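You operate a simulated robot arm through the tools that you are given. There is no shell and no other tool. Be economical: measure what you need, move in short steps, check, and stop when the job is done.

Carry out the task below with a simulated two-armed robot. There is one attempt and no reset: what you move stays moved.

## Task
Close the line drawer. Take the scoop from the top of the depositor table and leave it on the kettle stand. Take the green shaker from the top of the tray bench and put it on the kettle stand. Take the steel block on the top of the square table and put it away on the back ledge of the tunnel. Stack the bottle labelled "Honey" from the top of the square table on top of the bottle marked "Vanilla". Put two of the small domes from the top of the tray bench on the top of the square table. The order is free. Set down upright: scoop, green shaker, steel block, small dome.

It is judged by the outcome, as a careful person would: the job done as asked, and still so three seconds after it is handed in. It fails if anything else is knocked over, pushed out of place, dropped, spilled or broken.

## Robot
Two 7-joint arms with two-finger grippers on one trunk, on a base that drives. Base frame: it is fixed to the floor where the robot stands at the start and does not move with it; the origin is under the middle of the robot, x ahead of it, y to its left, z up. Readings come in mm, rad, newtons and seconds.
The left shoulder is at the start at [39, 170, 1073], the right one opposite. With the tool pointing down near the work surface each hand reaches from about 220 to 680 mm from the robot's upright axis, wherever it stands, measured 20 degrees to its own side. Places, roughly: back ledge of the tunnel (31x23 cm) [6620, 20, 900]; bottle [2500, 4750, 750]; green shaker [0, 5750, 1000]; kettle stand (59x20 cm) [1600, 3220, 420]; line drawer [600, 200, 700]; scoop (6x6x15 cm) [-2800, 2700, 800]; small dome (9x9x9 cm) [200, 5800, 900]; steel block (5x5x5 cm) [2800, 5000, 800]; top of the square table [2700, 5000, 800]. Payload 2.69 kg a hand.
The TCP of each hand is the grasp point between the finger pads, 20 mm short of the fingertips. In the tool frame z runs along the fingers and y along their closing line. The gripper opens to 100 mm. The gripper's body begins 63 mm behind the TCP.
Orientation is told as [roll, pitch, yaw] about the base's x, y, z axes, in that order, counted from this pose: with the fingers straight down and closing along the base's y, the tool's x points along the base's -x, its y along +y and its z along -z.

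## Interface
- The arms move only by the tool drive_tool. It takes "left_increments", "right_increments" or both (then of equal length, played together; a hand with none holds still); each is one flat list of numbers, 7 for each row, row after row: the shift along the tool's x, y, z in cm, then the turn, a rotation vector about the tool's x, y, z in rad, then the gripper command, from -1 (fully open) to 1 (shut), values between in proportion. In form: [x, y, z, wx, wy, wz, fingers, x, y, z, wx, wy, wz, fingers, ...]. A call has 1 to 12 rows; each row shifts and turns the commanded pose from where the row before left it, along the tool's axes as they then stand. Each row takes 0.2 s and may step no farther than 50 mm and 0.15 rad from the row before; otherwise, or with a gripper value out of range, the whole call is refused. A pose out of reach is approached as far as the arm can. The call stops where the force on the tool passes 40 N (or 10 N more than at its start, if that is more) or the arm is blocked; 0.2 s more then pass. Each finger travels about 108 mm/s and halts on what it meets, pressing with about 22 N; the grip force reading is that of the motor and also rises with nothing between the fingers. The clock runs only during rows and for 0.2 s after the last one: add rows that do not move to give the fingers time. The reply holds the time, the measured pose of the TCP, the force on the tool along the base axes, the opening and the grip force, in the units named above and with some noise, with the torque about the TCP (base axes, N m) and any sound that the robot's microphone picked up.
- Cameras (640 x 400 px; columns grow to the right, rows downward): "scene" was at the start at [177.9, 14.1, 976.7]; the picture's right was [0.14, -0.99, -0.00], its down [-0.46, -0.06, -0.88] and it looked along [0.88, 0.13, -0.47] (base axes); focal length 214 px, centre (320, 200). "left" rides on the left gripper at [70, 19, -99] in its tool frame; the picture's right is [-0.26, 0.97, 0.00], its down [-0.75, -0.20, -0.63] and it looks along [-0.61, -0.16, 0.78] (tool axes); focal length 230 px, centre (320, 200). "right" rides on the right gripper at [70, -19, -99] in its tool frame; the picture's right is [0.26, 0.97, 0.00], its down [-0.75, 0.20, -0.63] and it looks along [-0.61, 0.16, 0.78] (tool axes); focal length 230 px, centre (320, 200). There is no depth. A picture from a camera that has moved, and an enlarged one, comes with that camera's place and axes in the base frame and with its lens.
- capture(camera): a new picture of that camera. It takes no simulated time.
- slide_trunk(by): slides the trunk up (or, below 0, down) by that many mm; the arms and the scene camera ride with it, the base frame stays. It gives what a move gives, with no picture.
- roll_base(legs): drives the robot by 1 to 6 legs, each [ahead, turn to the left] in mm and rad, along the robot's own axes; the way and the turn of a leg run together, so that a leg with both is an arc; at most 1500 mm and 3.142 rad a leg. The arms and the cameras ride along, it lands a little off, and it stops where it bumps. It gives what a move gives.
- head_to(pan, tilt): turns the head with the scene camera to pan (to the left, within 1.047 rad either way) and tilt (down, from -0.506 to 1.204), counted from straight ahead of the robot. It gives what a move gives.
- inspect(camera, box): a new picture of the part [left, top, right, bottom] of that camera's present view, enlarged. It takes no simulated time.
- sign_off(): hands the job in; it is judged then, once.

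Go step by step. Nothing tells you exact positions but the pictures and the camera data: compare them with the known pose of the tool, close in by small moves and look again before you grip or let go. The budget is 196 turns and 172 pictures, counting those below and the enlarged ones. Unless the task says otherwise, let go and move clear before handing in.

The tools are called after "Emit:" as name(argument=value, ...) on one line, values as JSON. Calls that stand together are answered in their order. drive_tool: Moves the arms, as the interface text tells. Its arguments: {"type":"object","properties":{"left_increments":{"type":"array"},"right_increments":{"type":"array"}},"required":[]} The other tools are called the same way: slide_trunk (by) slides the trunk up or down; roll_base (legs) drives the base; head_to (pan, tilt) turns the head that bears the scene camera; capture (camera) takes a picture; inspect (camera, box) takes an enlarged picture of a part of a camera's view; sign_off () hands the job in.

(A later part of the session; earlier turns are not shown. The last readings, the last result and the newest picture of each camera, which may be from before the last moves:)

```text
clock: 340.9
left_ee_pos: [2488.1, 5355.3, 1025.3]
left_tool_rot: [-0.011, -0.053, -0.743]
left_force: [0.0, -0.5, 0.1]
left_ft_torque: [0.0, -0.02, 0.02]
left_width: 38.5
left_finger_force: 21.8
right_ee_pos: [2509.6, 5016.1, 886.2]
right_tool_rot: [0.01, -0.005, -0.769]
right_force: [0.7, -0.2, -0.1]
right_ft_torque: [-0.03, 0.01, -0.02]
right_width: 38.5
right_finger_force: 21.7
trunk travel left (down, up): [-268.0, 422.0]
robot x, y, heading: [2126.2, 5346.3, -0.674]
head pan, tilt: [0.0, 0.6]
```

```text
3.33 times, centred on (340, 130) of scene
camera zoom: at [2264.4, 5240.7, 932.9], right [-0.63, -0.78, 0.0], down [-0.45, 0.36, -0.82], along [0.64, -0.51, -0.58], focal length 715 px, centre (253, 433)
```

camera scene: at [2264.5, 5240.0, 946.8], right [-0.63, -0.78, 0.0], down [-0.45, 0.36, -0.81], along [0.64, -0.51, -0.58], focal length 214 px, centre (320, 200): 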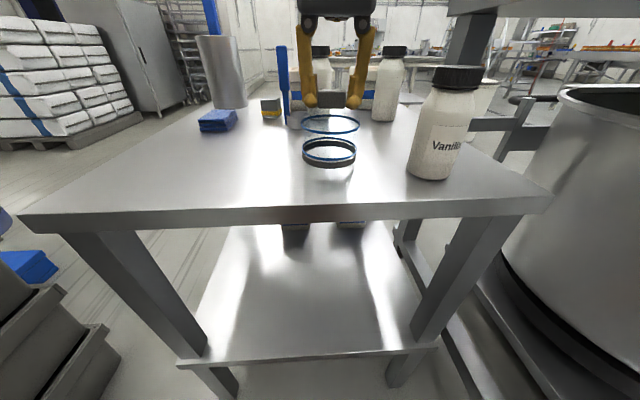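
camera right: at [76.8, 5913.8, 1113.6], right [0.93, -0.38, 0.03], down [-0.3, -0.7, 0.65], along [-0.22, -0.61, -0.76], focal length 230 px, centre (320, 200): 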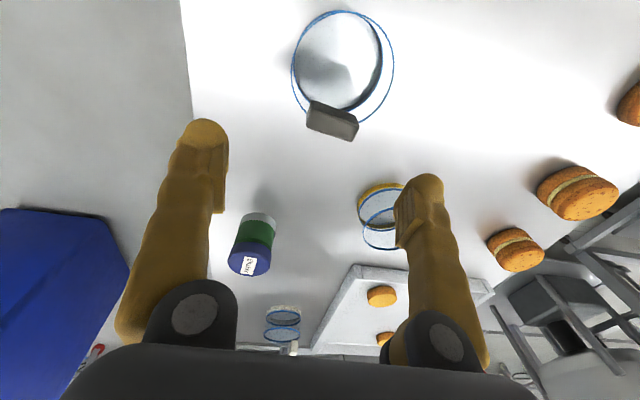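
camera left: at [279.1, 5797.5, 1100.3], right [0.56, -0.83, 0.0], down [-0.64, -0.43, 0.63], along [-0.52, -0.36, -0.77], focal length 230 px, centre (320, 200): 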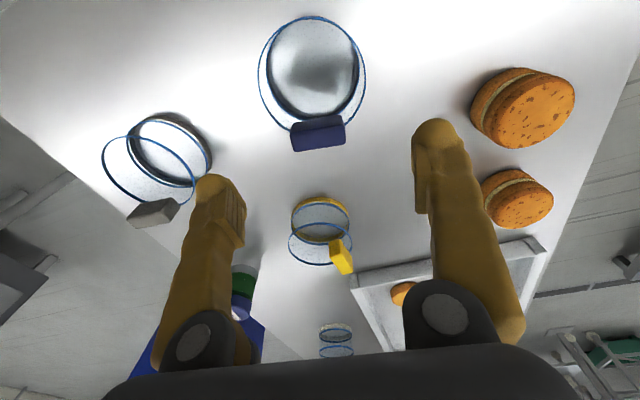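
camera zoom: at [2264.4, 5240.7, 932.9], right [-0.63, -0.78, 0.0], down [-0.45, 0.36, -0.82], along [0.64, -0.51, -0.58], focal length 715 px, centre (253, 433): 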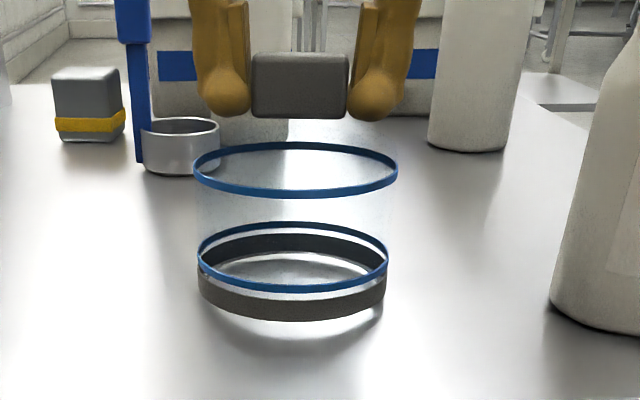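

Just a millimetre or two above. One more small step, then release and rise.

Emit:
drive_tool(right_increments=[0, 0, 0.25, 0.008, 0, 0, 1, 0, 0, 0.2, 0, 0, 0, 1, 0, 0, 0, 0, 0, 0, 1])

Emit:
drive_tool(right_increments=[0, 0, 0, 0, 0, 0, 0, 0, 0, 0, 0, 0, 0, -0.4, 0, 0, 0, 0, 0, 0, -0.4, 0, 0, -3, 0, 0, 0, -0.4, 0, 0, -4.5, 0, 0, 0, -0.4, 0, 0, -4.5, 0, 0, 0, -0.4, 2, -4, 0, 0, 0, 0, 0, 2, -4, 0, 0, 0, 0, 0, 2, -4, 0, 0, 0, 0, 0])

Emit:
capture(camera="scene")

```text
clock: 341.7
left_ee_pos: [2488.7, 5355.9, 1023.0]
left_tool_rot: [-0.011, -0.052, -0.743]
left_force: [-0.1, 0.3, 0.4]
left_ft_torque: [-0.05, 0.01, -0.01]
left_width: 38.6
left_finger_force: 22.4
right_ee_pos: [2509.4, 5014.5, 884.8]
right_tool_rot: [0.009, -0.008, -0.775]
right_force: [0.0, -0.7, 0.2]
right_ft_torque: [-0.01, 0.01, -0.03]
right_width: 38.7
right_finger_force: 22.0
trunk travel left (down, up): [-268.0, 422.0]
robot x, y, heading: [2126.9, 5348.5, -0.68]
head pan, tilt: [0.0, 0.6]
```

```text
clock: 343.7
left_ee_pos: [2486.3, 5355.2, 1023.9]
left_tool_rot: [-0.008, -0.052, -0.745]
left_force: [-1.2, 0.5, -0.7]
left_ft_torque: [-0.03, -0.02, 0.0]
left_width: 38.6
left_finger_force: 22.6
right_ee_pos: [2378.9, 4976.5, 998.3]
right_tool_rot: [-0.003, -0.003, -0.761]
right_force: [0.8, -0.4, -1.1]
right_ft_torque: [-0.01, 0.0, -0.02]
right_width: 49.7
right_finger_force: 0.1
trunk travel left (down, up): [-268.0, 422.0]
robot x, y, heading: [2127.8, 5347.3, -0.675]
head pan, tilt: [0.0, 0.6]
```

```text
56 pictures are left
camera scene: at [2263.6, 5240.3, 933.0], right [-0.63, -0.78, 0.0], down [-0.45, 0.36, -0.82], along [0.64, -0.51, -0.58], focal length 214 px, centre (320, 200)
```

scene: 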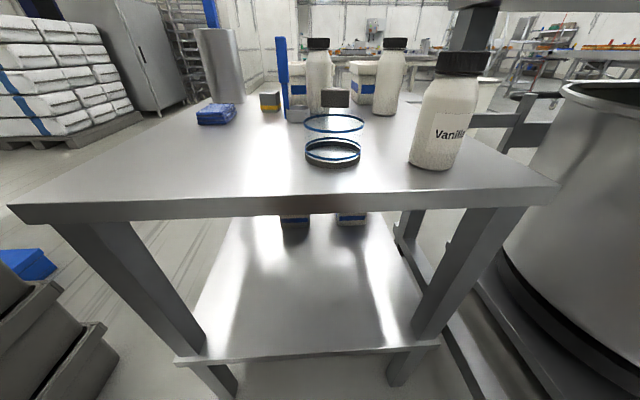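

The grey dome stands upright on the square table. The right hand rises clear of Vanilla; the left hand brings the blue dome over the left-front area near [2665, 5242].

Emit:
drive_tool(left_increments=[-4.2, 0.76, 0, 0, 0.025, 0, 1, -4.2, 0.76, 0, 0, 0.025, 0, 1, -4.2, 0.76, 0, 0, 0, 0, 1, -4.2, 0.76, 0, 0, 0, 0, 1, -4.2, 0.76, 0, 0, 0, 0, 1, 0, 0, 3, 0, 0, 0, 1, 0, 0, 3, 0, 0, 0, 1, 0, 0, 3, 0, 0, 0, 1, 0, 0, 1.8, 0, 0, 0, 1, 0, 0, 0, 0, 0, 0, 1], right_increments=[0, 0, -4, 0, 0, 0, 0, 0, 0, -4, 0, 0, 0, 0, 0, 0, -4, 0, 0, 0, 0, 2, -2, 0, 0, 0, 0, 0, 3, -2, 0, 0, 0, 0, 0, 3, -2, 0, 0, 0, 0, 0, 0, 0, 0, 0, 0, 0, 0, 0, 0, 0, 0, 0, 0, 0, 0, 0, 0, 0, 0, 0, 0, 0, 0, 0, 0, 0, 0, 0])

Emit:
capture(camera="scene")

```text
clock: 345.9
left_ee_pos: [2668.6, 5238.4, 924.6]
left_tool_rot: [-0.011, -0.015, -0.744]
left_force: [-0.1, -0.1, 0.3]
left_ft_torque: [0.01, -0.04, -0.03]
left_width: 38.5
left_finger_force: 21.8
right_ee_pos: [2284.3, 4986.9, 1114.5]
right_tool_rot: [-0.005, 0.013, -0.762]
right_force: [-0.2, -0.1, 0.2]
right_ft_torque: [0.0, 0.01, -0.02]
right_width: 49.8
right_finger_force: 0.1
trunk travel left (down, up): [-268.0, 422.0]
robot x, y, heading: [2125.3, 5351.1, -0.678]
head pan, tilt: [0.0, 0.6]
```

```text
55 pictures are left
camera scene: at [2264.1, 5240.5, 932.9], right [-0.63, -0.78, 0.0], down [-0.45, 0.36, -0.82], along [0.64, -0.51, -0.58], focal length 214 px, centre (320, 200)
```

scene: 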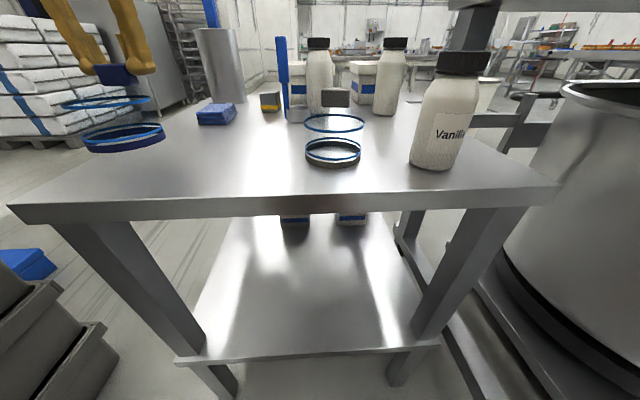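

It would come down too close to the left edge; shifting 80 mm inward and lowering.

Emit:
drive_tool(left_increments=[0, -4, 0, 0.01, 0.01, 0, 1, 0, -4, 0, 0, 0, 0, 1, 0, 0, 1.5, 0, 0, 0, 1, 0, 0, 0.8, 0, 0, 0, 1, 0, 0, 0, 0, 0, 0, 1])

Emit:
capture(camera="scene")

```text
clock: 347.1
left_ee_pos: [2612.5, 5177.8, 903.7]
left_tool_rot: [-0.021, -0.004, -0.745]
left_force: [-0.3, 0.1, -0.5]
left_ft_torque: [-0.03, 0.0, 0.0]
left_width: 38.5
left_finger_force: 22.7
right_ee_pos: [2284.8, 4988.0, 1114.2]
right_tool_rot: [-0.005, 0.013, -0.762]
right_force: [0.1, -0.2, -0.7]
right_ft_torque: [0.01, 0.0, 0.0]
right_width: 50.0
right_finger_force: 0.0
trunk travel left (down, up): [-268.0, 422.0]
robot x, y, heading: [2128.1, 5350.5, -0.674]
head pan, tilt: [0.0, 0.6]
```

```text
54 pictures are left
camera scene: at [2264.1, 5240.4, 932.9], right [-0.63, -0.78, 0.0], down [-0.45, 0.36, -0.82], along [0.64, -0.51, -0.58], focal length 214 px, centre (320, 200)
```

scene: 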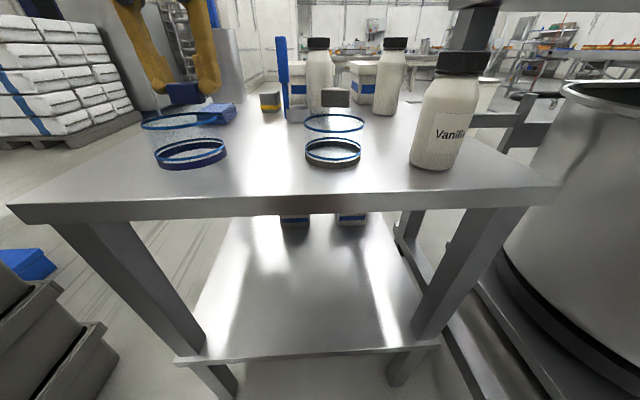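

Good spot. Lowering to contact.

Emit:
drive_tool(left_increments=[0, 0, 0.5, -0.02, 0, 0, 1, 0, 0, 0.5, 0, 0, 0, 1, 0, 0, 0.4, 0, 0, 0, 1, 0, 0, 0.3, 0, 0, 0, 1, 0, 0, 0, 0, 0, 0, 1])

```text
clock: 348.3
left_ee_pos: [2613.2, 5177.0, 886.1]
left_tool_rot: [0.001, -0.007, -0.744]
left_force: [-1.9, -4.2, 21.1]
left_ft_torque: [-0.22, -0.01, 0.0]
left_width: 38.6
left_finger_force: 22.2
right_ee_pos: [2281.9, 4988.0, 1115.3]
right_tool_rot: [-0.006, 0.011, -0.762]
right_force: [0.1, -0.5, 0.4]
right_ft_torque: [0.0, -0.03, 0.02]
right_width: 50.2
right_finger_force: 0.1
trunk travel left (down, up): [-268.0, 422.0]
robot x, y, heading: [2126.5, 5349.1, -0.68]
head pan, tilt: [0.0, 0.6]
```

Contact. Releasing, rising, and using the left camera to look at the bottles from their left side.

Emit:
drive_tool(left_increments=[0, 0, -0.2, 0, 0, 0, 1, 0, 0, 0, 0, 0, 0, 0, 0, 0, 0, 0, 0, 0, -0.4, 0, 0, 0, 0, 0, 0, -0.4, 0, 0, -3, 0, 0, 0, -0.4, 0, 0, -4.5, 0, 0, 0, -0.4, 0, 0, -4.5, 0, 0, 0, -0.4, -3, 3, 0, 0, 0, 0.1, -0.4, -3, 3, 0, 0, 0, 0.1, -0.4, 0, 0, 0, 0, 0.1, 0.1, 0.5, 0, 0, 0, 0, 0.1, 0.1, 0.5, 0, 0, 0, 0, 0.1, 0.1, 0.5])

Emit:
capture(camera="left")

```text
clock: 351.1
left_ee_pos: [2685.1, 5184.4, 1022.3]
left_tool_rot: [-0.033, 0.278, -1.252]
left_force: [-0.4, -0.8, 0.7]
left_ft_torque: [-0.06, -0.09, 0.01]
left_width: 25.0
left_finger_force: 0.0
right_ee_pos: [2269.7, 4998.0, 1104.3]
right_tool_rot: [-0.009, 0.05, -0.759]
right_force: [-1.4, 0.3, 0.5]
right_ft_torque: [-0.07, -0.11, 0.01]
right_width: 49.8
right_finger_force: 0.0
trunk travel left (down, up): [-268.0, 422.0]
robot x, y, heading: [2126.6, 5349.5, -0.674]
head pan, tilt: [0.0, 0.6]
stopped in row 12 (left hand): the arm was blocked; the commanded pose is now the measured one
```

```text
53 pictures are left
camera left: at [2692.4, 5229.6, 1134.0], right [0.99, 0.08, -0.1], down [0.11, -0.91, 0.41], along [-0.06, -0.41, -0.91], focal length 230 px, centre (320, 200)
```

left: 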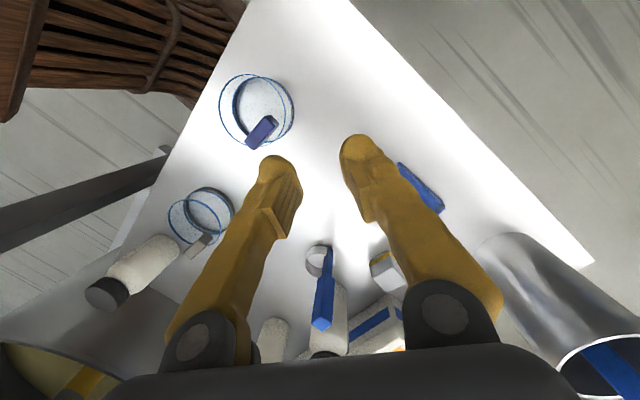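

Both domes stand on the table. Tilting the left camera up to read the side of the other two bottles.

Emit:
drive_tool(left_increments=[0, 0, 0, 0, -0.14, 0, 0.5, 0, 0, 0, 0, -0.14, 0, 0.5, 0, 0, 0, 0, -0.14, 0, 0.5, 0, 0, 0, 0, -0.14, 0, 0.5, 0, 0, 0, 0, -0.14, 0, 0.5, 0, 0, 0, 0, -0.1, 0, 0.5])

Emit:
capture(camera="left")

```text
clock: 352.5
left_ee_pos: [2687.3, 5184.6, 1016.4]
left_tool_rot: [-0.041, -0.521, -1.221]
left_force: [0.0, 0.4, 0.4]
left_ft_torque: [0.0, -0.03, 0.0]
left_width: 24.8
left_finger_force: 0.0
right_ee_pos: [2273.4, 4995.9, 1103.9]
right_tool_rot: [-0.01, 0.052, -0.763]
right_force: [0.3, -0.4, -0.1]
right_ft_torque: [-0.02, 0.0, -0.02]
right_width: 50.2
right_finger_force: 0.0
trunk travel left (down, up): [-268.0, 422.0]
robot x, y, heading: [2128.0, 5350.7, -0.675]
head pan, tilt: [0.0, 0.6]
```

```text
52 pictures are left
camera left: at [2670.4, 5295.2, 1066.5], right [0.99, 0.1, 0.09], down [-0.05, -0.37, 0.93], along [0.13, -0.92, -0.36], focal length 230 px, centre (320, 200)
```

left: 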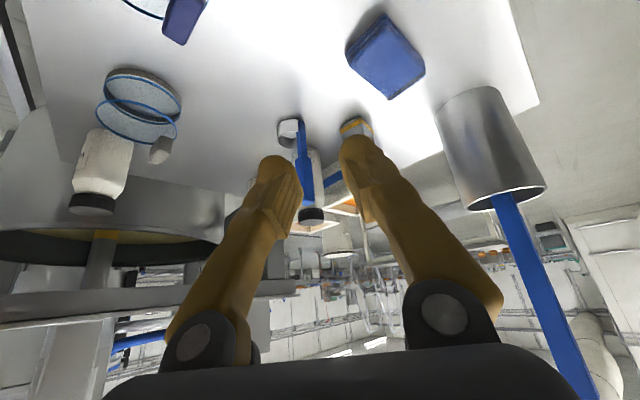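

My fingers hide the bottles. Panning the wrist so they come into the open part of the view.

Emit:
drive_tool(left_increments=[0, 2, 0, 0, 0, -0.14, 1, 0, 2, 0, 0, 0, -0.14, 1, 0, 0, 0, 0, 0, -0.14, 1, 0, 0, 0, 0, 0, -0.14, 1])

Emit:
inspect(camera="left", box=[0, 40, 320, 240])

```text
clock: 353.5
left_ee_pos: [2725.6, 5200.2, 1015.1]
left_tool_rot: [-0.327, -0.411, -0.6]
left_force: [-0.9, -0.5, 0.6]
left_ft_torque: [0.03, -0.01, -0.02]
left_width: 0.3
left_finger_force: 21.8
right_ee_pos: [2273.2, 4995.4, 1103.3]
right_tool_rot: [-0.01, 0.052, -0.76]
right_force: [0.2, 0.3, 0.2]
right_ft_torque: [0.0, 0.04, 0.02]
right_width: 50.1
right_finger_force: 0.1
trunk travel left (down, up): [-268.0, 422.0]
robot x, y, heading: [2125.8, 5349.0, -0.673]
head pan, tilt: [0.0, 0.6]
```

```text
2.00 times, centred on (160, 140) of left
camera zoom: at [2669.8, 5296.4, 1066.0], right [0.81, 0.55, -0.18], down [0.36, -0.23, 0.91], along [0.46, -0.8, -0.38], focal length 460 px, centre (640, 320)
```

zoom: 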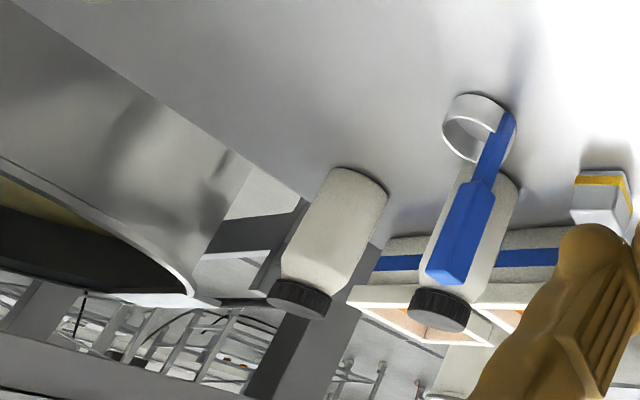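

No label shows from this side, so they face away from here or toward the kettle. I'll bring the right camera round to the right of the bottles.

Emit:
drive_tool(right_increments=[-4.2, -1.8, -1, 0, 0, 0, 1, -4.2, -1.8, -1, 0, 0, 0, 1, -4.2, -1.8, -1, 0, 0, 0, 1, -4.2, -1.8, -1, 0, 0, 0, 1, -3.5, -1.8, -1, 0, 0, 0, 1, -2, -2, 0, 0, 0, 0, 1, 0, 0, 0, 0, -0.06, -0.13, 1, 0, 0, 0, 0, -0.06, -0.13, 1, 0, 0, 0, 0, -0.06, -0.13, 1, 0, 0, 0, 0, -0.06, -0.13, 1, 0, 0, 0, 0, -0.06, -0.13, 1, 0, 0, 0, 0, -0.06, -0.13, 1], left_increments=[4, 0, -2, 0, 0, 0, 1, 4, 0, -2, 0, 0, 0, 1, 4, 0, 0, 0, 0, 0, 1, 0, 0, 0, 0.08, 0.1, 0, 1, 0, 0, 0, 0.08, 0.1, 0, 1, 0, 0, 0, 0.08, 0.1, 0, 1, 0, 0, 0, 0, 0.1, 0, 1, 0, 0, 0, 0, 0, 0, 1, 0, 0, 0, 0, 0, 0, 1, 0, 0, 0, 0, 0, 0, 1, 0, 0, 0, 0, 0, 0, 1, 0, 0, 0, 0, 0, 0, 1])

Emit:
capture(camera="right")

```text
clock: 356.1
left_ee_pos: [2628.1, 5282.3, 1001.4]
left_tool_rot: [-0.527, -0.055, -0.784]
left_force: [0.0, 0.2, 0.2]
left_ft_torque: [-0.01, -0.03, 0.01]
left_width: 0.1
left_finger_force: 21.5
right_ee_pos: [2356.1, 4774.8, 1172.8]
right_tool_rot: [-0.148, -0.326, 0.055]
right_force: [-0.5, -0.8, -0.7]
right_ft_torque: [-0.02, 0.0, 0.01]
right_width: 0.0
right_finger_force: 21.6
right hand out of reach, approached as far as the arm can: row 6
trunk travel left (down, up): [-268.0, 422.0]
robot x, y, heading: [2126.9, 5346.5, -0.676]
head pan, tilt: [0.0, 0.6]
```

```text
50 pictures are left
camera right: at [2258.1, 4764.3, 1245.8], right [-0.25, 0.94, -0.22], down [0.51, 0.32, 0.8], along [0.83, 0.09, -0.56], focal length 230 px, centre (320, 200)
```

right: 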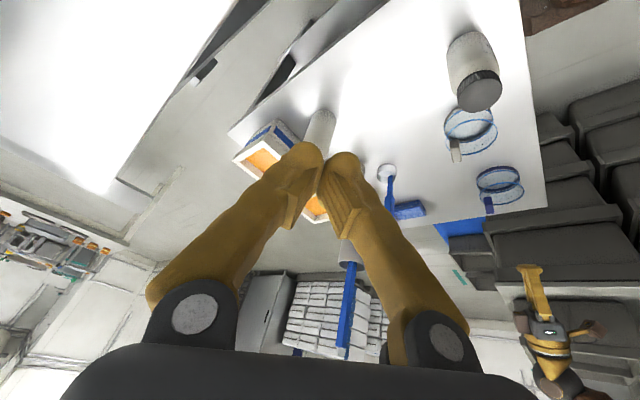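

Bottle 2 is hidden by the fingertips; panning a bit further.

Emit:
drive_tool(right_increments=[0, 0, 0, 0, 0, -0.14, 1, 0, 0, 0, 0, 0, -0.14, 1, 0, 0, 0, 0, 0, -0.14, 1, 0, 0, 0, 0, 0, -0.14, 1])

Emit:
inspect(camera="right", box=[60, 40, 380, 240])

```text
clock: 357.1
left_ee_pos: [2629.5, 5281.9, 1001.5]
left_tool_rot: [-0.527, -0.054, -0.783]
left_force: [0.1, -0.8, 0.0]
left_ft_torque: [-0.03, 0.01, 0.01]
left_width: 0.1
left_finger_force: 21.8
right_ee_pos: [2357.0, 4773.3, 1170.1]
right_tool_rot: [-0.295, -0.195, 0.622]
right_force: [-0.3, 0.0, -0.4]
right_ft_torque: [-0.01, -0.02, 0.0]
right_width: 0.1
right_finger_force: 22.1
trunk travel left (down, up): [-268.0, 422.0]
robot x, y, heading: [2131.3, 5348.3, -0.675]
head pan, tilt: [0.0, 0.6]
```

```text
2.00 times, centred on (220, 140) of right
camera zoom: at [2278.1, 4731.1, 1256.6], right [-0.7, 0.64, -0.33], down [0.29, 0.67, 0.68], along [0.65, 0.38, -0.66], focal length 460 px, centre (520, 320)
```

zoom: 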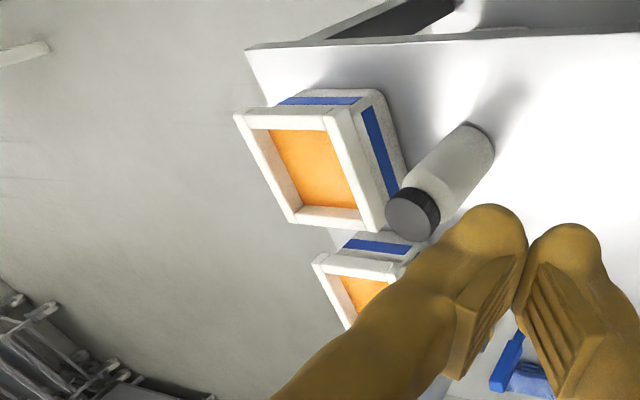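

Bottle 2's label must face the aisle. It's nearest the listed bottle position, so I'll grasp it, lift it and turn it to read the label before stacking. First the right wrist goes back to a forward-tilted pose.

Emit:
drive_tool(right_increments=[0, 0, 0, 0, 0, 0.14, 1, 0, 0, 0, 0, 0, 0.14, 1, 0, 0, 0, 0, 0, 0.14, 1, 0, 0, 0, 0, 0, 0.14, 1, 0, 0, 0, 0, 0.06, 0.13, 1, 0, 0, 0, 0, 0.06, 0.13, 1, 0, 0, 0, 0, 0.06, 0.13, 1, 0, 0, 0, 0, 0.06, 0.13, 1, 0, 0, 0, 0, 0.06, 0.13, 1, 0, 0, 0, 0, 0.06, 0.13, 1])

Emit:
drive_tool(right_increments=[0, 0, 0, 0, -0.14, 0, 1, 0, 0, 0, 0, -0.14, 0, 1, 0, 0, 0, 0, -0.14, 0, 1, 0, 0, 0, 0, -0.14, 0, 1])

Emit:
roll_base(legs=[[40, 0]])

Emit:
capture(camera="scene")

```text
clock: 359.3
left_ee_pos: [2629.7, 5281.5, 1002.1]
left_tool_rot: [-0.527, -0.053, -0.784]
left_force: [0.0, 0.8, -0.4]
left_ft_torque: [0.0, 0.03, -0.01]
left_width: 0.0
left_finger_force: 22.0
right_ee_pos: [2360.7, 4770.1, 1175.1]
right_tool_rot: [-0.003, -0.001, -0.763]
right_force: [0.6, -0.1, -0.3]
right_ft_torque: [0.04, 0.03, -0.02]
right_width: 0.2
right_finger_force: 21.7
trunk travel left (down, up): [-268.0, 422.0]
robot x, y, heading: [2128.0, 5349.2, -0.678]
head pan, tilt: [0.0, 0.6]
```

```text
clock: 360.3
left_ee_pos: [2628.7, 5281.5, 1002.3]
left_tool_rot: [-0.526, -0.055, -0.783]
left_force: [0.0, -0.6, -0.3]
left_ft_torque: [-0.02, -0.01, -0.03]
left_width: 0.1
left_finger_force: 21.8
right_ee_pos: [2354.1, 4774.8, 1172.3]
right_tool_rot: [-0.004, -0.567, -0.758]
right_force: [-0.5, 0.0, -0.4]
right_ft_torque: [0.0, 0.01, -0.02]
right_width: 0.0
right_finger_force: 22.5
trunk travel left (down, up): [-268.0, 422.0]
robot x, y, heading: [2130.1, 5350.5, -0.674]
head pan, tilt: [0.0, 0.6]
```

```text
clock: 361.2
left_ee_pos: [2661.7, 5254.0, 1000.0]
left_tool_rot: [-0.526, -0.05, -0.783]
left_force: [0.9, -0.5, 0.5]
left_ft_torque: [0.03, 0.08, -0.04]
left_width: 0.1
left_finger_force: 21.9
right_ee_pos: [2388.3, 4747.3, 1169.1]
right_tool_rot: [-0.006, -0.561, -0.759]
right_force: [-1.0, -0.3, -0.6]
right_ft_torque: [0.01, 0.02, 0.01]
right_width: 0.0
right_finger_force: 22.0
trunk travel left (down, up): [-268.0, 422.0]
robot x, y, heading: [2159.7, 5321.5, -0.682]
head pan, tilt: [0.0, 0.6]
```

```text
48 pictures are left
camera scene: at [2297.5, 5213.5, 932.4], right [-0.63, -0.78, 0.0], down [-0.45, 0.36, -0.81], along [0.63, -0.51, -0.58], focal length 214 px, centre (320, 200)
```

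scene: 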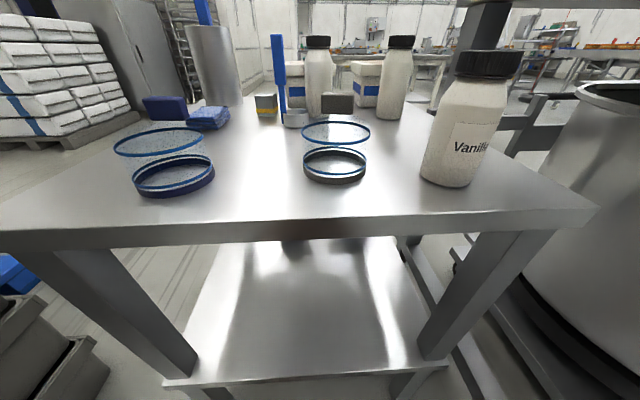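

Bottle 2 is at about [2603, 4757]. Moving the tilted, open right hand to a pre-grasp point along its pointing axis.

Emit:
drive_tool(right_increments=[0.2, 3.9, 0, 0, 0, 0, -1, 0.2, 3.9, 0, 0, 0, 0, -1, 0.2, 3.9, 0, 0, 0, 0, -1, 0.2, 3.9, 0, 0, 0, 0, -1, 0, 0, 4.8, 0, 0, 0, -1, 0, 0, 4.8, 0, 0, 0, -1, 0, 0, 2.8, 0, 0, 0, -1, 0, 0, 0, 0, 0, 0, -1])

Emit:
capture(camera="right")

Emit:
capture(camera="scene")

```text
clock: 363.0
left_ee_pos: [2647.9, 5265.1, 1008.0]
left_tool_rot: [-0.526, -0.07, -0.785]
left_force: [0.3, -0.2, -0.1]
left_ft_torque: [-0.06, -0.01, -0.02]
left_width: 0.0
left_finger_force: 22.1
right_ee_pos: [2525.5, 4832.6, 1071.7]
right_tool_rot: [-0.005, -0.581, -0.76]
right_force: [-0.8, -1.1, 0.5]
right_ft_torque: [0.03, 0.03, -0.03]
right_width: 99.9
right_finger_force: 0.1
trunk travel left (down, up): [-268.0, 422.0]
robot x, y, heading: [2159.7, 5321.3, -0.675]
head pan, tilt: [0.0, 0.6]
```

```text
47 pictures are left
camera right: at [2430.9, 4895.6, 1116.5], right [0.51, 0.85, -0.14], down [0.34, -0.05, 0.94], along [0.79, -0.53, -0.32], focal length 230 px, centre (320, 200)
```

right: 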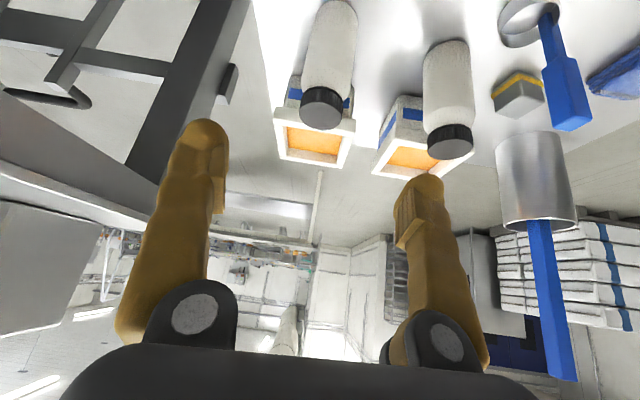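

```text
46 pictures are left
camera scene: at [2295.6, 5215.0, 933.0], right [-0.63, -0.78, 0.0], down [-0.45, 0.36, -0.82], along [0.64, -0.51, -0.58], focal length 214 px, centre (320, 200)
```

scene: 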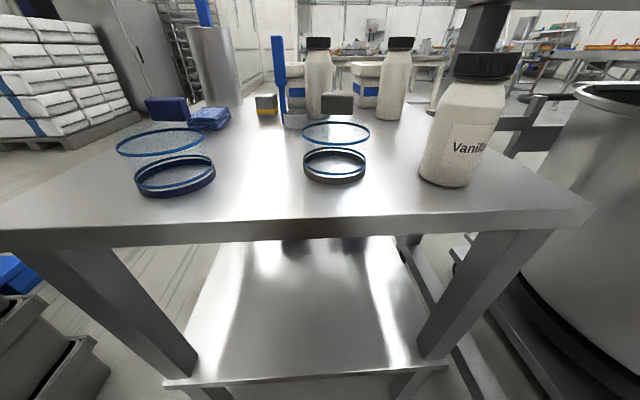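

Aligned exactly along the tool axis with the bottle cap. Advancing 188 mm and closing.

Emit:
drive_tool(right_increments=[0, 0, 4.7, 0, 0, 0, -1, 0, 0, 4.7, 0, 0, 0, -1, 0, 0, 4.7, 0, 0, 0, -1, 0, 0, 4.5, 0, 0, 0, -1, 0, 0, 0, 0, 0, 0, -1])

Emit:
capture(camera="right")

```text
clock: 364.2
left_ee_pos: [2649.4, 5265.5, 1008.1]
left_tool_rot: [-0.526, -0.072, -0.785]
left_force: [-0.2, 0.3, 0.3]
left_ft_torque: [0.02, 0.0, -0.02]
left_width: 0.0
left_finger_force: 21.8
right_ee_pos: [2599.1, 4759.9, 916.4]
right_tool_rot: [-0.005, -0.578, -0.759]
right_force: [0.1, -0.4, -0.3]
right_ft_torque: [0.04, 0.0, 0.01]
right_width: 100.1
right_finger_force: 0.0
trunk travel left (down, up): [-268.0, 422.0]
robot x, y, heading: [2161.0, 5325.0, -0.683]
head pan, tilt: [0.0, 0.6]
```

```text
45 pictures are left
camera right: at [2505.0, 4824.3, 961.3], right [0.51, 0.85, -0.14], down [0.35, -0.05, 0.94], along [0.79, -0.53, -0.32], focal length 230 px, centre (320, 200)
```

right: 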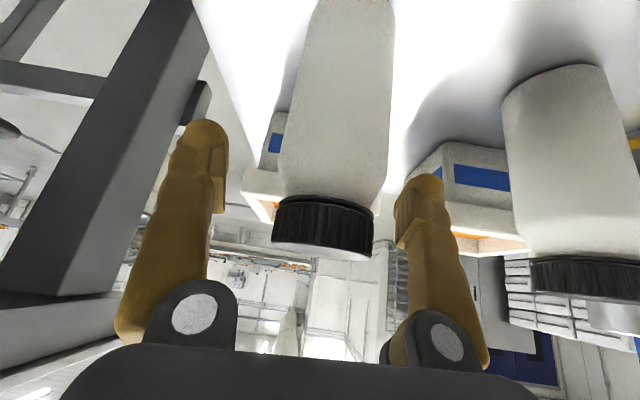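

The cap is between the fingers; I'll go 26 mm lower to grip the cylindrical body, then close and lift.

Emit:
drive_tool(right_increments=[1.4, 0, 2.2, 0, 0, 0, -1, 0, 0, 0, 0, 0, 0, -1, 0, 0, 0, 0, 0, 0, 0, 0, 0, 0, 0, 0, 0, 1, 0, 0, 0, 0, 0, 0, 1, 0, 0, 0, 0, 0, 0, 1])

Emit:
drive_tool(right_increments=[-1.1, 0, -1.7, 0, 0, 0, 1, -2.2, 0, -3.4, 0, 0, 0, 1, -2.2, 0, -3.4, 0, 0, 0, 1, -2.2, 0, -3.4, 0, 0, 0, 1, 0, 0, 0, 0, 0, 0, 1])

Emit:
capture(camera="scene")

```text
clock: 365.6
left_ee_pos: [2648.7, 5265.3, 1007.9]
left_tool_rot: [-0.527, -0.069, -0.784]
left_force: [-0.3, 0.3, 0.8]
left_ft_torque: [-0.03, -0.02, 0.0]
left_width: 0.0
left_finger_force: 21.8
right_ee_pos: [2598.6, 4761.1, 889.3]
right_tool_rot: [-0.003, -0.579, -0.76]
right_force: [1.7, 1.7, -0.4]
right_ft_torque: [-0.03, -0.03, 0.04]
right_width: 56.3
right_finger_force: 22.2
trunk travel left (down, up): [-268.0, 422.0]
robot x, y, heading: [2156.4, 5320.3, -0.679]
head pan, tilt: [0.0, 0.6]
```

```text
clock: 366.8
left_ee_pos: [2649.4, 5265.7, 1008.4]
left_tool_rot: [-0.526, -0.067, -0.783]
left_force: [0.5, 0.7, -0.4]
left_ft_torque: [0.01, 0.03, 0.02]
left_width: 0.1
left_finger_force: 21.9
right_ee_pos: [2601.4, 4761.7, 1030.5]
right_tool_rot: [-0.003, -0.577, -0.755]
right_force: [-0.4, -1.0, -3.5]
right_ft_torque: [0.02, 0.0, -0.01]
right_width: 56.4
right_finger_force: 21.8
trunk travel left (down, up): [-268.0, 422.0]
robot x, y, heading: [2157.6, 5321.3, -0.673]
head pan, tilt: [0.0, 0.6]
```

```text
44 pictures are left
camera scene: at [2296.2, 5214.5, 932.8], right [-0.63, -0.78, 0.0], down [-0.45, 0.36, -0.81], along [0.64, -0.51, -0.58], focal length 214 px, centre (320, 200)
```

scene: 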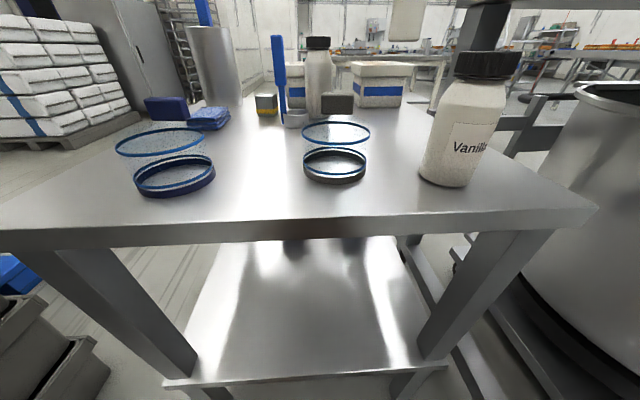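

Bottle 2 is held securely. Raising it, drawing it back, then turning it about the vertical so the head camera can read its far side.

Emit:
drive_tool(right_increments=[-1.65, 0, -2.5, 0, 0, 0, 1, -1.65, 0, -2.5, 0, 0, 0, 1, -0.8, 0, -1.3, 0, 0, 0, 1, 3.34, 0, -2.2, 0, 0, 0, 1, 3.34, 0, -2.2, 0, 0, 0, 1, 3.34, 0, -2.2, 0, 0, 0, 1, 3.34, 0, -2.2, 0, 0, 0, 1, 0, 0, 0, 0, 0, 0, 1])

Emit:
drive_tool(right_increments=[0, 0, 0, -0.0796, 0, -0.1212, 1, 0, 0, 0, -0.0796, 0, -0.1212, 1, 0, 0, 0, -0.0796, 0, -0.1212, 1, 0, 0, 0, -0.0796, 0, -0.1212, 1, 0, 0, 0, -0.0796, 0, -0.1212, 1, 0, 0, 0, -0.0796, 0, -0.1212, 1, 0, 0, 0, -0.0796, 0, -0.1212, 1, 0, 0, 0, -0.0796, 0, -0.1212, 1, 0, 0, 0, -0.0796, 0, -0.1212, 1, 0, 0, 0, -0.0796, 0, -0.1212, 1, 0, 0, 0, -0.0796, 0, -0.1212, 1])

Emit:
head_to(pan=-0.4, tilt=0.1)

Emit:
capture(camera="scene")

```text
clock: 368.6
left_ee_pos: [2648.7, 5265.7, 1007.4]
left_tool_rot: [-0.525, -0.068, -0.783]
left_force: [0.2, 0.1, -0.7]
left_ft_torque: [-0.01, 0.04, 0.04]
left_width: 0.0
left_finger_force: 22.1
right_ee_pos: [2480.7, 4869.8, 1105.1]
right_tool_rot: [-0.004, -0.58, -0.76]
right_force: [0.1, 0.2, -3.7]
right_ft_torque: [0.04, 0.01, -0.01]
right_width: 56.8
right_finger_force: 21.8
trunk travel left (down, up): [-268.0, 422.0]
robot x, y, heading: [2161.3, 5324.2, -0.675]
head pan, tilt: [0.0, 0.6]
```

```text
clock: 371.0
left_ee_pos: [2648.5, 5264.3, 1007.6]
left_tool_rot: [-0.525, -0.068, -0.786]
left_force: [-0.3, -0.3, 0.2]
left_ft_torque: [0.01, 0.01, 0.04]
left_width: 0.2
left_finger_force: 21.6
right_ee_pos: [2484.5, 4870.6, 1106.3]
right_tool_rot: [0.004, -0.579, 0.833]
right_force: [0.3, 0.1, -3.3]
right_ft_torque: [-0.01, -0.03, -0.02]
right_width: 56.3
right_finger_force: 21.6
trunk travel left (down, up): [-268.0, 422.0]
robot x, y, heading: [2162.2, 5325.1, -0.679]
head pan, tilt: [0.0, 0.6]
```

```text
clock: 371.9
left_ee_pos: [2648.9, 5265.1, 1007.2]
left_tool_rot: [-0.525, -0.068, -0.785]
left_force: [0.1, -0.1, -0.2]
left_ft_torque: [0.01, 0.0, -0.03]
left_width: 0.0
left_finger_force: 22.2
right_ee_pos: [2483.7, 4870.5, 1107.4]
right_tool_rot: [0.003, -0.581, 0.831]
right_force: [0.9, -0.2, -3.9]
right_ft_torque: [-0.01, -0.02, 0.01]
right_width: 56.3
right_finger_force: 22.3
trunk travel left (down, up): [-268.0, 422.0]
robot x, y, heading: [2162.3, 5328.0, -0.674]
head pan, tilt: [-0.4, 0.099]
```

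```text
43 pictures are left
camera scene: at [2271.4, 5188.4, 979.0], right [-0.88, -0.47, 0.01], down [-0.06, 0.1, -0.99], along [0.47, -0.87, -0.12], focal length 214 px, centre (320, 200)
```

scene: 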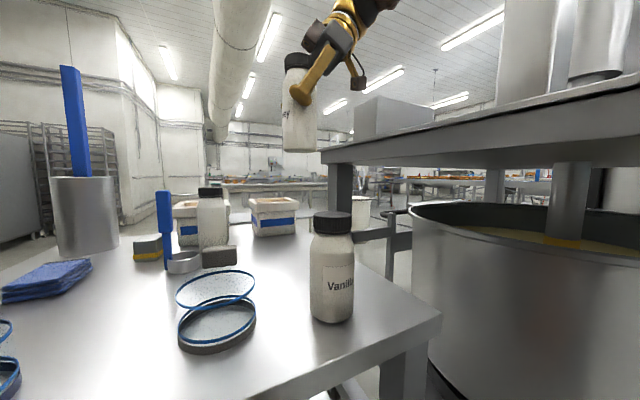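

A label edge with "...ey" shows at the left of the held bottle. Zooming to confirm.

Emit:
inspect(camera="scene", box=[260, 40, 360, 160])

```text
3.33 times, centred on (310, 100) of scene
camera zoom: at [2271.4, 5188.4, 979.0], right [-0.88, -0.47, 0.01], down [-0.06, 0.1, -0.99], along [0.47, -0.87, -0.12], focal length 715 px, centre (353, 533)
```

zoom: 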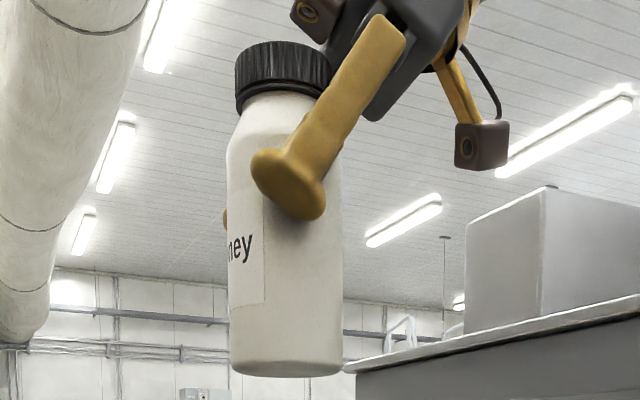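

It reads "…ney": this is Honey. Vanilla stands at about [2390, 4931], top z ≈ 924. I'll turn the hand partly back and bring Honey above Vanilla.

Emit:
drive_tool(right_increments=[0, 0, 0, 0.0741, 0, 0.1129, 1, 0, 0, 0, 0.0741, 0, 0.1129, 1, 0, 0, 0, 0.0741, 0, 0.1129, 1, 0, 0, 0, 0.0741, 0, 0.1129, 1, 0, 0, 0, 0.0741, 0, 0.1129, 1, 0, 0, 0, 0.0741, 0, 0.1129, 1, 3.1, 2.1, -0.85, 0, 0, 0, 1, 3.1, 2.1, -0.85, 0, 0, 0, 1, 3.1, 2.1, -0.85, 0, 0, 0, 1, 0, 0, 0, 0, 0, 0, 1])

Emit:
head_to(pan=-0.3, tilt=0.2)

Emit:
capture(camera="scene")

```text
clock: 374.1
left_ee_pos: [2649.2, 5264.8, 1006.2]
left_tool_rot: [-0.526, -0.067, -0.783]
left_force: [0.4, 0.0, 0.5]
left_ft_torque: [0.02, 0.04, 0.02]
left_width: 0.1
left_finger_force: 22.2
right_ee_pos: [2390.8, 4931.4, 1068.8]
right_tool_rot: [0.02, -0.561, 0.012]
right_force: [-0.3, -0.5, -3.4]
right_ft_torque: [0.02, 0.03, 0.01]
right_width: 56.7
right_finger_force: 22.3
trunk travel left (down, up): [-268.0, 422.0]
robot x, y, heading: [2153.5, 5322.6, -0.679]
head pan, tilt: [-0.4, 0.099]
```

```text
clock: 374.8
left_ee_pos: [2649.7, 5265.6, 1008.4]
left_tool_rot: [-0.527, -0.07, -0.783]
left_force: [-0.4, -0.4, 0.6]
left_ft_torque: [-0.01, 0.0, 0.02]
left_width: 0.1
left_finger_force: 21.3
right_ee_pos: [2391.5, 4931.2, 1069.8]
right_tool_rot: [0.015, -0.559, 0.015]
right_force: [0.6, 1.0, -3.1]
right_ft_torque: [-0.01, 0.0, 0.02]
right_width: 56.6
right_finger_force: 21.7
trunk travel left (down, up): [-268.0, 422.0]
robot x, y, heading: [2160.8, 5322.6, -0.675]
head pan, tilt: [-0.3, 0.201]
```

```text
41 pictures are left
camera scene: at [2279.7, 5192.5, 969.7], right [-0.83, -0.56, 0.01], down [-0.12, 0.18, -0.98], along [0.55, -0.81, -0.22], focal length 214 px, centre (320, 200)
```

scene: 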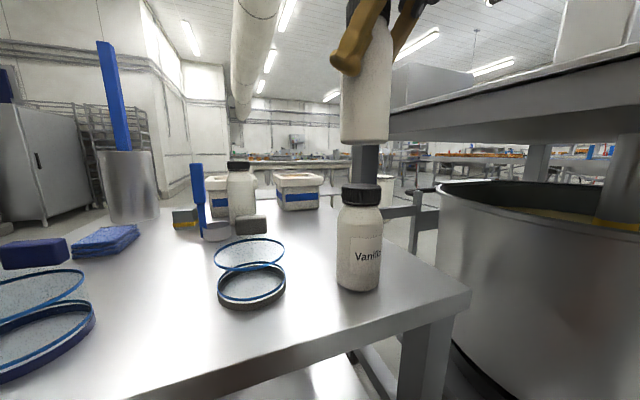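

Laterally aligned. Checking alignment from the right wrist camera before lowering.

Emit:
capture(camera="right")

```text
40 pictures are left
camera right: at [2280.5, 4909.4, 1116.3], right [-0.24, 0.96, -0.12], down [0.3, 0.19, 0.94], along [0.92, 0.19, -0.33], focal length 230 px, centre (320, 200)
```

right: 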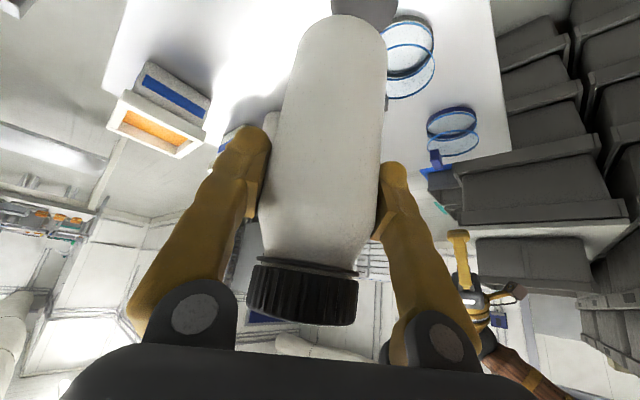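

Emit:
inspect(camera="right", box=[260, 0, 440, 112])

```text
3.56 times, centred on (350, 56) of right
camera zoom: at [2280.5, 4909.4, 1116.3], right [-0.24, 0.96, -0.12], down [0.3, 0.19, 0.94], along [0.92, 0.19, -0.33], focal length 818 px, centre (213, 712)
```

zoom: 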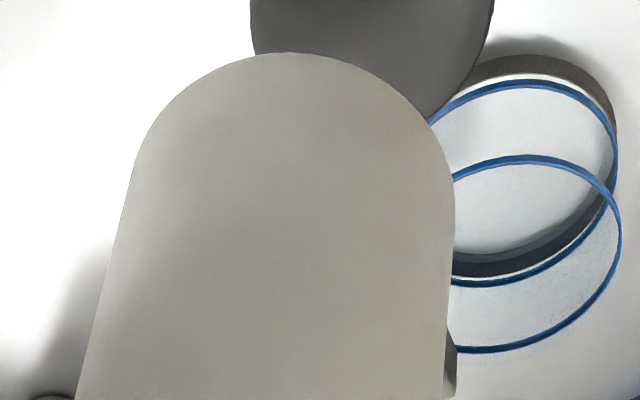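

Vanilla's cap centre is about [2384, 4943], some 14 mm off. Correcting and lowering 25 mm, then checking again.

Emit:
drive_tool(right_increments=[0.5, 1.2, -0.3, 0, 0, 0, 1, 0.65, 0, 1.05, 0, 0, 0, 1, 0.65, 0, 1.05, 0, 0, 0, 1, 0, 0, 0, 0, 0, 0, 1])

Emit:
inspect(camera="right", box=[260, 0, 440, 112])

Emit:
inspect(camera="scene", box=[280, 60, 440, 300])

```text
clock: 375.8
left_ee_pos: [2648.9, 5264.4, 1007.0]
left_tool_rot: [-0.524, -0.068, -0.783]
left_force: [-0.3, -1.1, 0.7]
left_ft_torque: [-0.04, 0.0, 0.02]
left_width: 0.1
left_finger_force: 21.8
right_ee_pos: [2384.0, 4947.1, 1044.7]
right_tool_rot: [0.015, -0.56, 0.012]
right_force: [0.8, -0.8, -2.6]
right_ft_torque: [-0.04, -0.01, 0.0]
right_width: 56.5
right_finger_force: 22.1
trunk travel left (down, up): [-268.0, 422.0]
robot x, y, heading: [2159.6, 5322.3, -0.679]
head pan, tilt: [-0.3, 0.201]
```

```text
3.56 times, centred on (350, 56) of right
camera zoom: at [2272.9, 4921.9, 1090.9], right [-0.24, 0.96, -0.12], down [0.3, 0.19, 0.94], along [0.92, 0.19, -0.33], focal length 818 px, centre (213, 712)
```

zoom: 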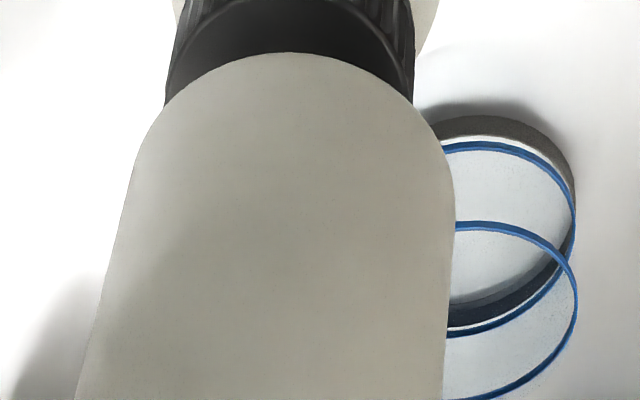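

```text
1.67 times, centred on (360, 180) of scene
camera zoom: at [2279.6, 5192.4, 969.6], right [-0.83, -0.56, 0.01], down [-0.12, 0.18, -0.98], along [0.55, -0.81, -0.22], focal length 358 px, centre (253, 233)
```

zoom: 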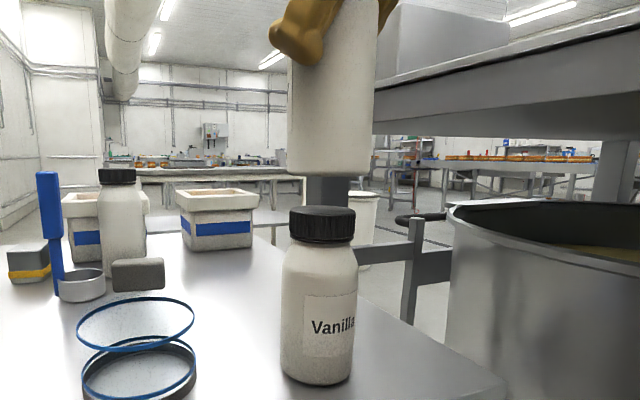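

Nearly aligned; a 7 mm nudge, then lowering gently until Honey rests on Vanilla.

Emit:
drive_tool(right_increments=[-0.5, 0.3, 0.3, 0, 0, 0, 1, 0.42, 0, 0.68, 0, 0, 0, 1, 0.16, 0, 0.25, 0, 0, 0, 1, 0.16, 0, 0.25, 0, 0, 0, 1, 0, 0, 0, 0, 0, 0, 1])

Emit:
inspect(camera="scene", box=[280, 60, 440, 300])

```text
clock: 377.0
left_ee_pos: [2649.1, 5265.7, 1007.3]
left_tool_rot: [-0.524, -0.069, -0.785]
left_force: [0.1, 0.7, -0.7]
left_ft_torque: [0.03, 0.01, 0.03]
left_width: 0.0
left_finger_force: 22.0
right_ee_pos: [2388.3, 4948.8, 1032.7]
right_tool_rot: [0.01, -0.567, 0.015]
right_force: [0.4, -1.4, -3.7]
right_ft_torque: [-0.01, -0.02, 0.03]
right_width: 56.3
right_finger_force: 22.2
trunk travel left (down, up): [-268.0, 422.0]
robot x, y, heading: [2160.4, 5321.8, -0.677]
head pan, tilt: [-0.3, 0.201]
```

```text
1.67 times, centred on (360, 180) of scene
camera zoom: at [2279.6, 5192.4, 969.6], right [-0.83, -0.56, 0.01], down [-0.12, 0.18, -0.98], along [0.55, -0.81, -0.22], focal length 358 px, centre (253, 233)
```

zoom: 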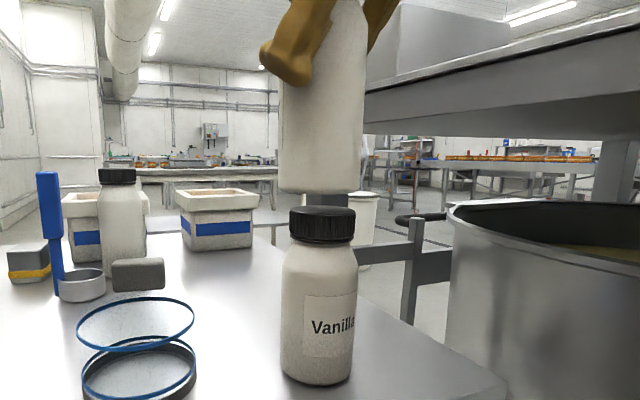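

Centred. Lowering further in small steps with force checks.

Emit:
drive_tool(right_increments=[0.21, 0, 0.34, 0, 0, 0, 1, 0.21, 0, 0.34, 0, 0, 0, 1, 0, 0, 0, 0, 0, 0, 1])

Emit:
drive_tool(right_increments=[0.16, 0, 0.25, 0, 0, 0, 1, 0, 0, 0, 0, 0, 0, 1])

Emit:
inspect(camera="scene", box=[310, 120, 410, 240])

```text
clock: 377.8
left_ee_pos: [2648.8, 5264.5, 1006.8]
left_tool_rot: [-0.526, -0.068, -0.783]
left_force: [0.1, -0.2, -0.5]
left_ft_torque: [0.03, 0.02, -0.01]
left_width: 0.2
left_finger_force: 22.4
right_ee_pos: [2390.3, 4948.0, 1025.9]
right_tool_rot: [0.008, -0.569, 0.018]
right_force: [-0.2, -0.3, -3.3]
right_ft_torque: [-0.02, 0.01, -0.01]
right_width: 56.6
right_finger_force: 21.8
trunk travel left (down, up): [-268.0, 422.0]
robot x, y, heading: [2159.1, 5321.4, -0.675]
head pan, tilt: [-0.3, 0.201]
```

```text
clock: 378.4
left_ee_pos: [2649.2, 5266.3, 1007.7]
left_tool_rot: [-0.526, -0.067, -0.785]
left_force: [0.8, -0.6, 0.0]
left_ft_torque: [-0.01, 0.01, 0.0]
left_width: 0.2
left_finger_force: 21.6
right_ee_pos: [2390.6, 4947.7, 1023.3]
right_tool_rot: [0.006, -0.569, 0.017]
right_force: [-0.3, 0.0, -3.2]
right_ft_torque: [-0.01, -0.02, 0.0]
right_width: 56.5
right_finger_force: 21.8
trunk travel left (down, up): [-268.0, 422.0]
robot x, y, heading: [2156.0, 5319.9, -0.677]
head pan, tilt: [-0.3, 0.201]
```

```text
3.33 times, centred on (360, 180) of scene
camera zoom: at [2279.6, 5192.4, 969.6], right [-0.83, -0.56, 0.01], down [-0.12, 0.18, -0.98], along [0.55, -0.81, -0.22], focal length 715 px, centre (187, 267)
```

zoom: 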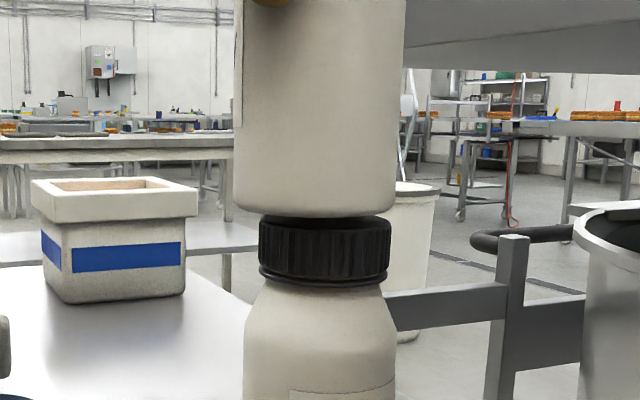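

Almost touching and well centred. Two more small steps.

Emit:
drive_tool(right_increments=[0.16, 0, 0.25, 0, 0, 0, 1, 0, 0, 0, 0, 0, 0, 1])

Emit:
drive_tool(right_increments=[0.13, 0, 0.21, 0, 0, 0, 1, 0, 0, 0, 0, 0, 0, 1])

```text
clock: 379.0
left_ee_pos: [2649.6, 5265.9, 1008.0]
left_tool_rot: [-0.526, -0.068, -0.784]
left_force: [0.7, 0.4, 0.2]
left_ft_torque: [-0.02, 0.02, -0.01]
left_width: 0.0
left_finger_force: 22.0
right_ee_pos: [2390.0, 4947.1, 1021.5]
right_tool_rot: [0.005, -0.571, 0.018]
right_force: [-0.3, 0.2, -3.8]
right_ft_torque: [0.0, 0.02, -0.02]
right_width: 56.4
right_finger_force: 21.9
trunk travel left (down, up): [-268.0, 422.0]
robot x, y, heading: [2158.6, 5327.7, -0.681]
head pan, tilt: [-0.3, 0.201]
```

```text
clock: 379.6
left_ee_pos: [2647.5, 5265.9, 1007.6]
left_tool_rot: [-0.525, -0.069, -0.783]
left_force: [0.2, 0.4, -0.1]
left_ft_torque: [0.0, 0.0, 0.02]
left_width: 0.1
left_finger_force: 21.9
right_ee_pos: [2390.7, 4947.2, 1020.5]
right_tool_rot: [0.004, -0.573, 0.02]
right_force: [-0.8, 0.2, 7.4]
right_ft_torque: [-0.24, -0.08, 0.0]
right_width: 56.6
right_finger_force: 21.9
trunk travel left (down, up): [-268.0, 422.0]
robot x, y, heading: [2157.9, 5321.3, -0.681]
head pan, tilt: [-0.3, 0.201]
```

Contact (about 11 N on Vanilla). Opening and withdrawing straight back along the tool axis.

Emit:
drive_tool(right_increments=[0, 0, 0, 0, 0, 0, -0.2, 0, 0, 0, 0, 0, 0, -0.6, 0, 0, 0, 0, 0, 0, -0.9, 0, 0, 0, 0, 0, 0, -0.9])

Emit:
inspect(camera="scene", box=[270, 20, 450, 300])

```text
clock: 380.6
left_ee_pos: [2649.0, 5265.4, 1008.5]
left_tool_rot: [-0.525, -0.071, -0.784]
left_force: [-0.6, -0.3, -0.1]
left_ft_torque: [0.02, 0.0, 0.01]
left_width: 0.0
left_finger_force: 22.8
right_ee_pos: [2391.2, 4947.2, 1018.9]
right_tool_rot: [0.006, -0.572, 0.021]
right_force: [0.1, -0.5, 0.7]
right_ft_torque: [0.02, -0.02, -0.06]
right_width: 95.1
right_finger_force: 0.0
trunk travel left (down, up): [-268.0, 422.0]
robot x, y, heading: [2158.3, 5323.6, -0.677]
head pan, tilt: [-0.3, 0.201]
```

```text
1.43 times, centred on (360, 160) of scene
camera zoom: at [2279.5, 5192.6, 969.7], right [-0.83, -0.56, 0.01], down [-0.12, 0.18, -0.98], along [0.55, -0.81, -0.22], focal length 306 px, centre (263, 257)
```

zoom: 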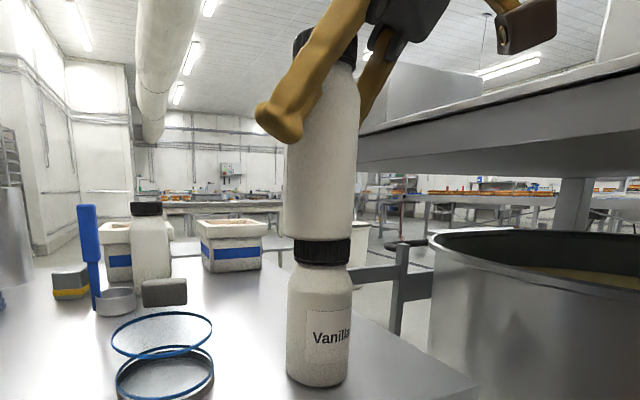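

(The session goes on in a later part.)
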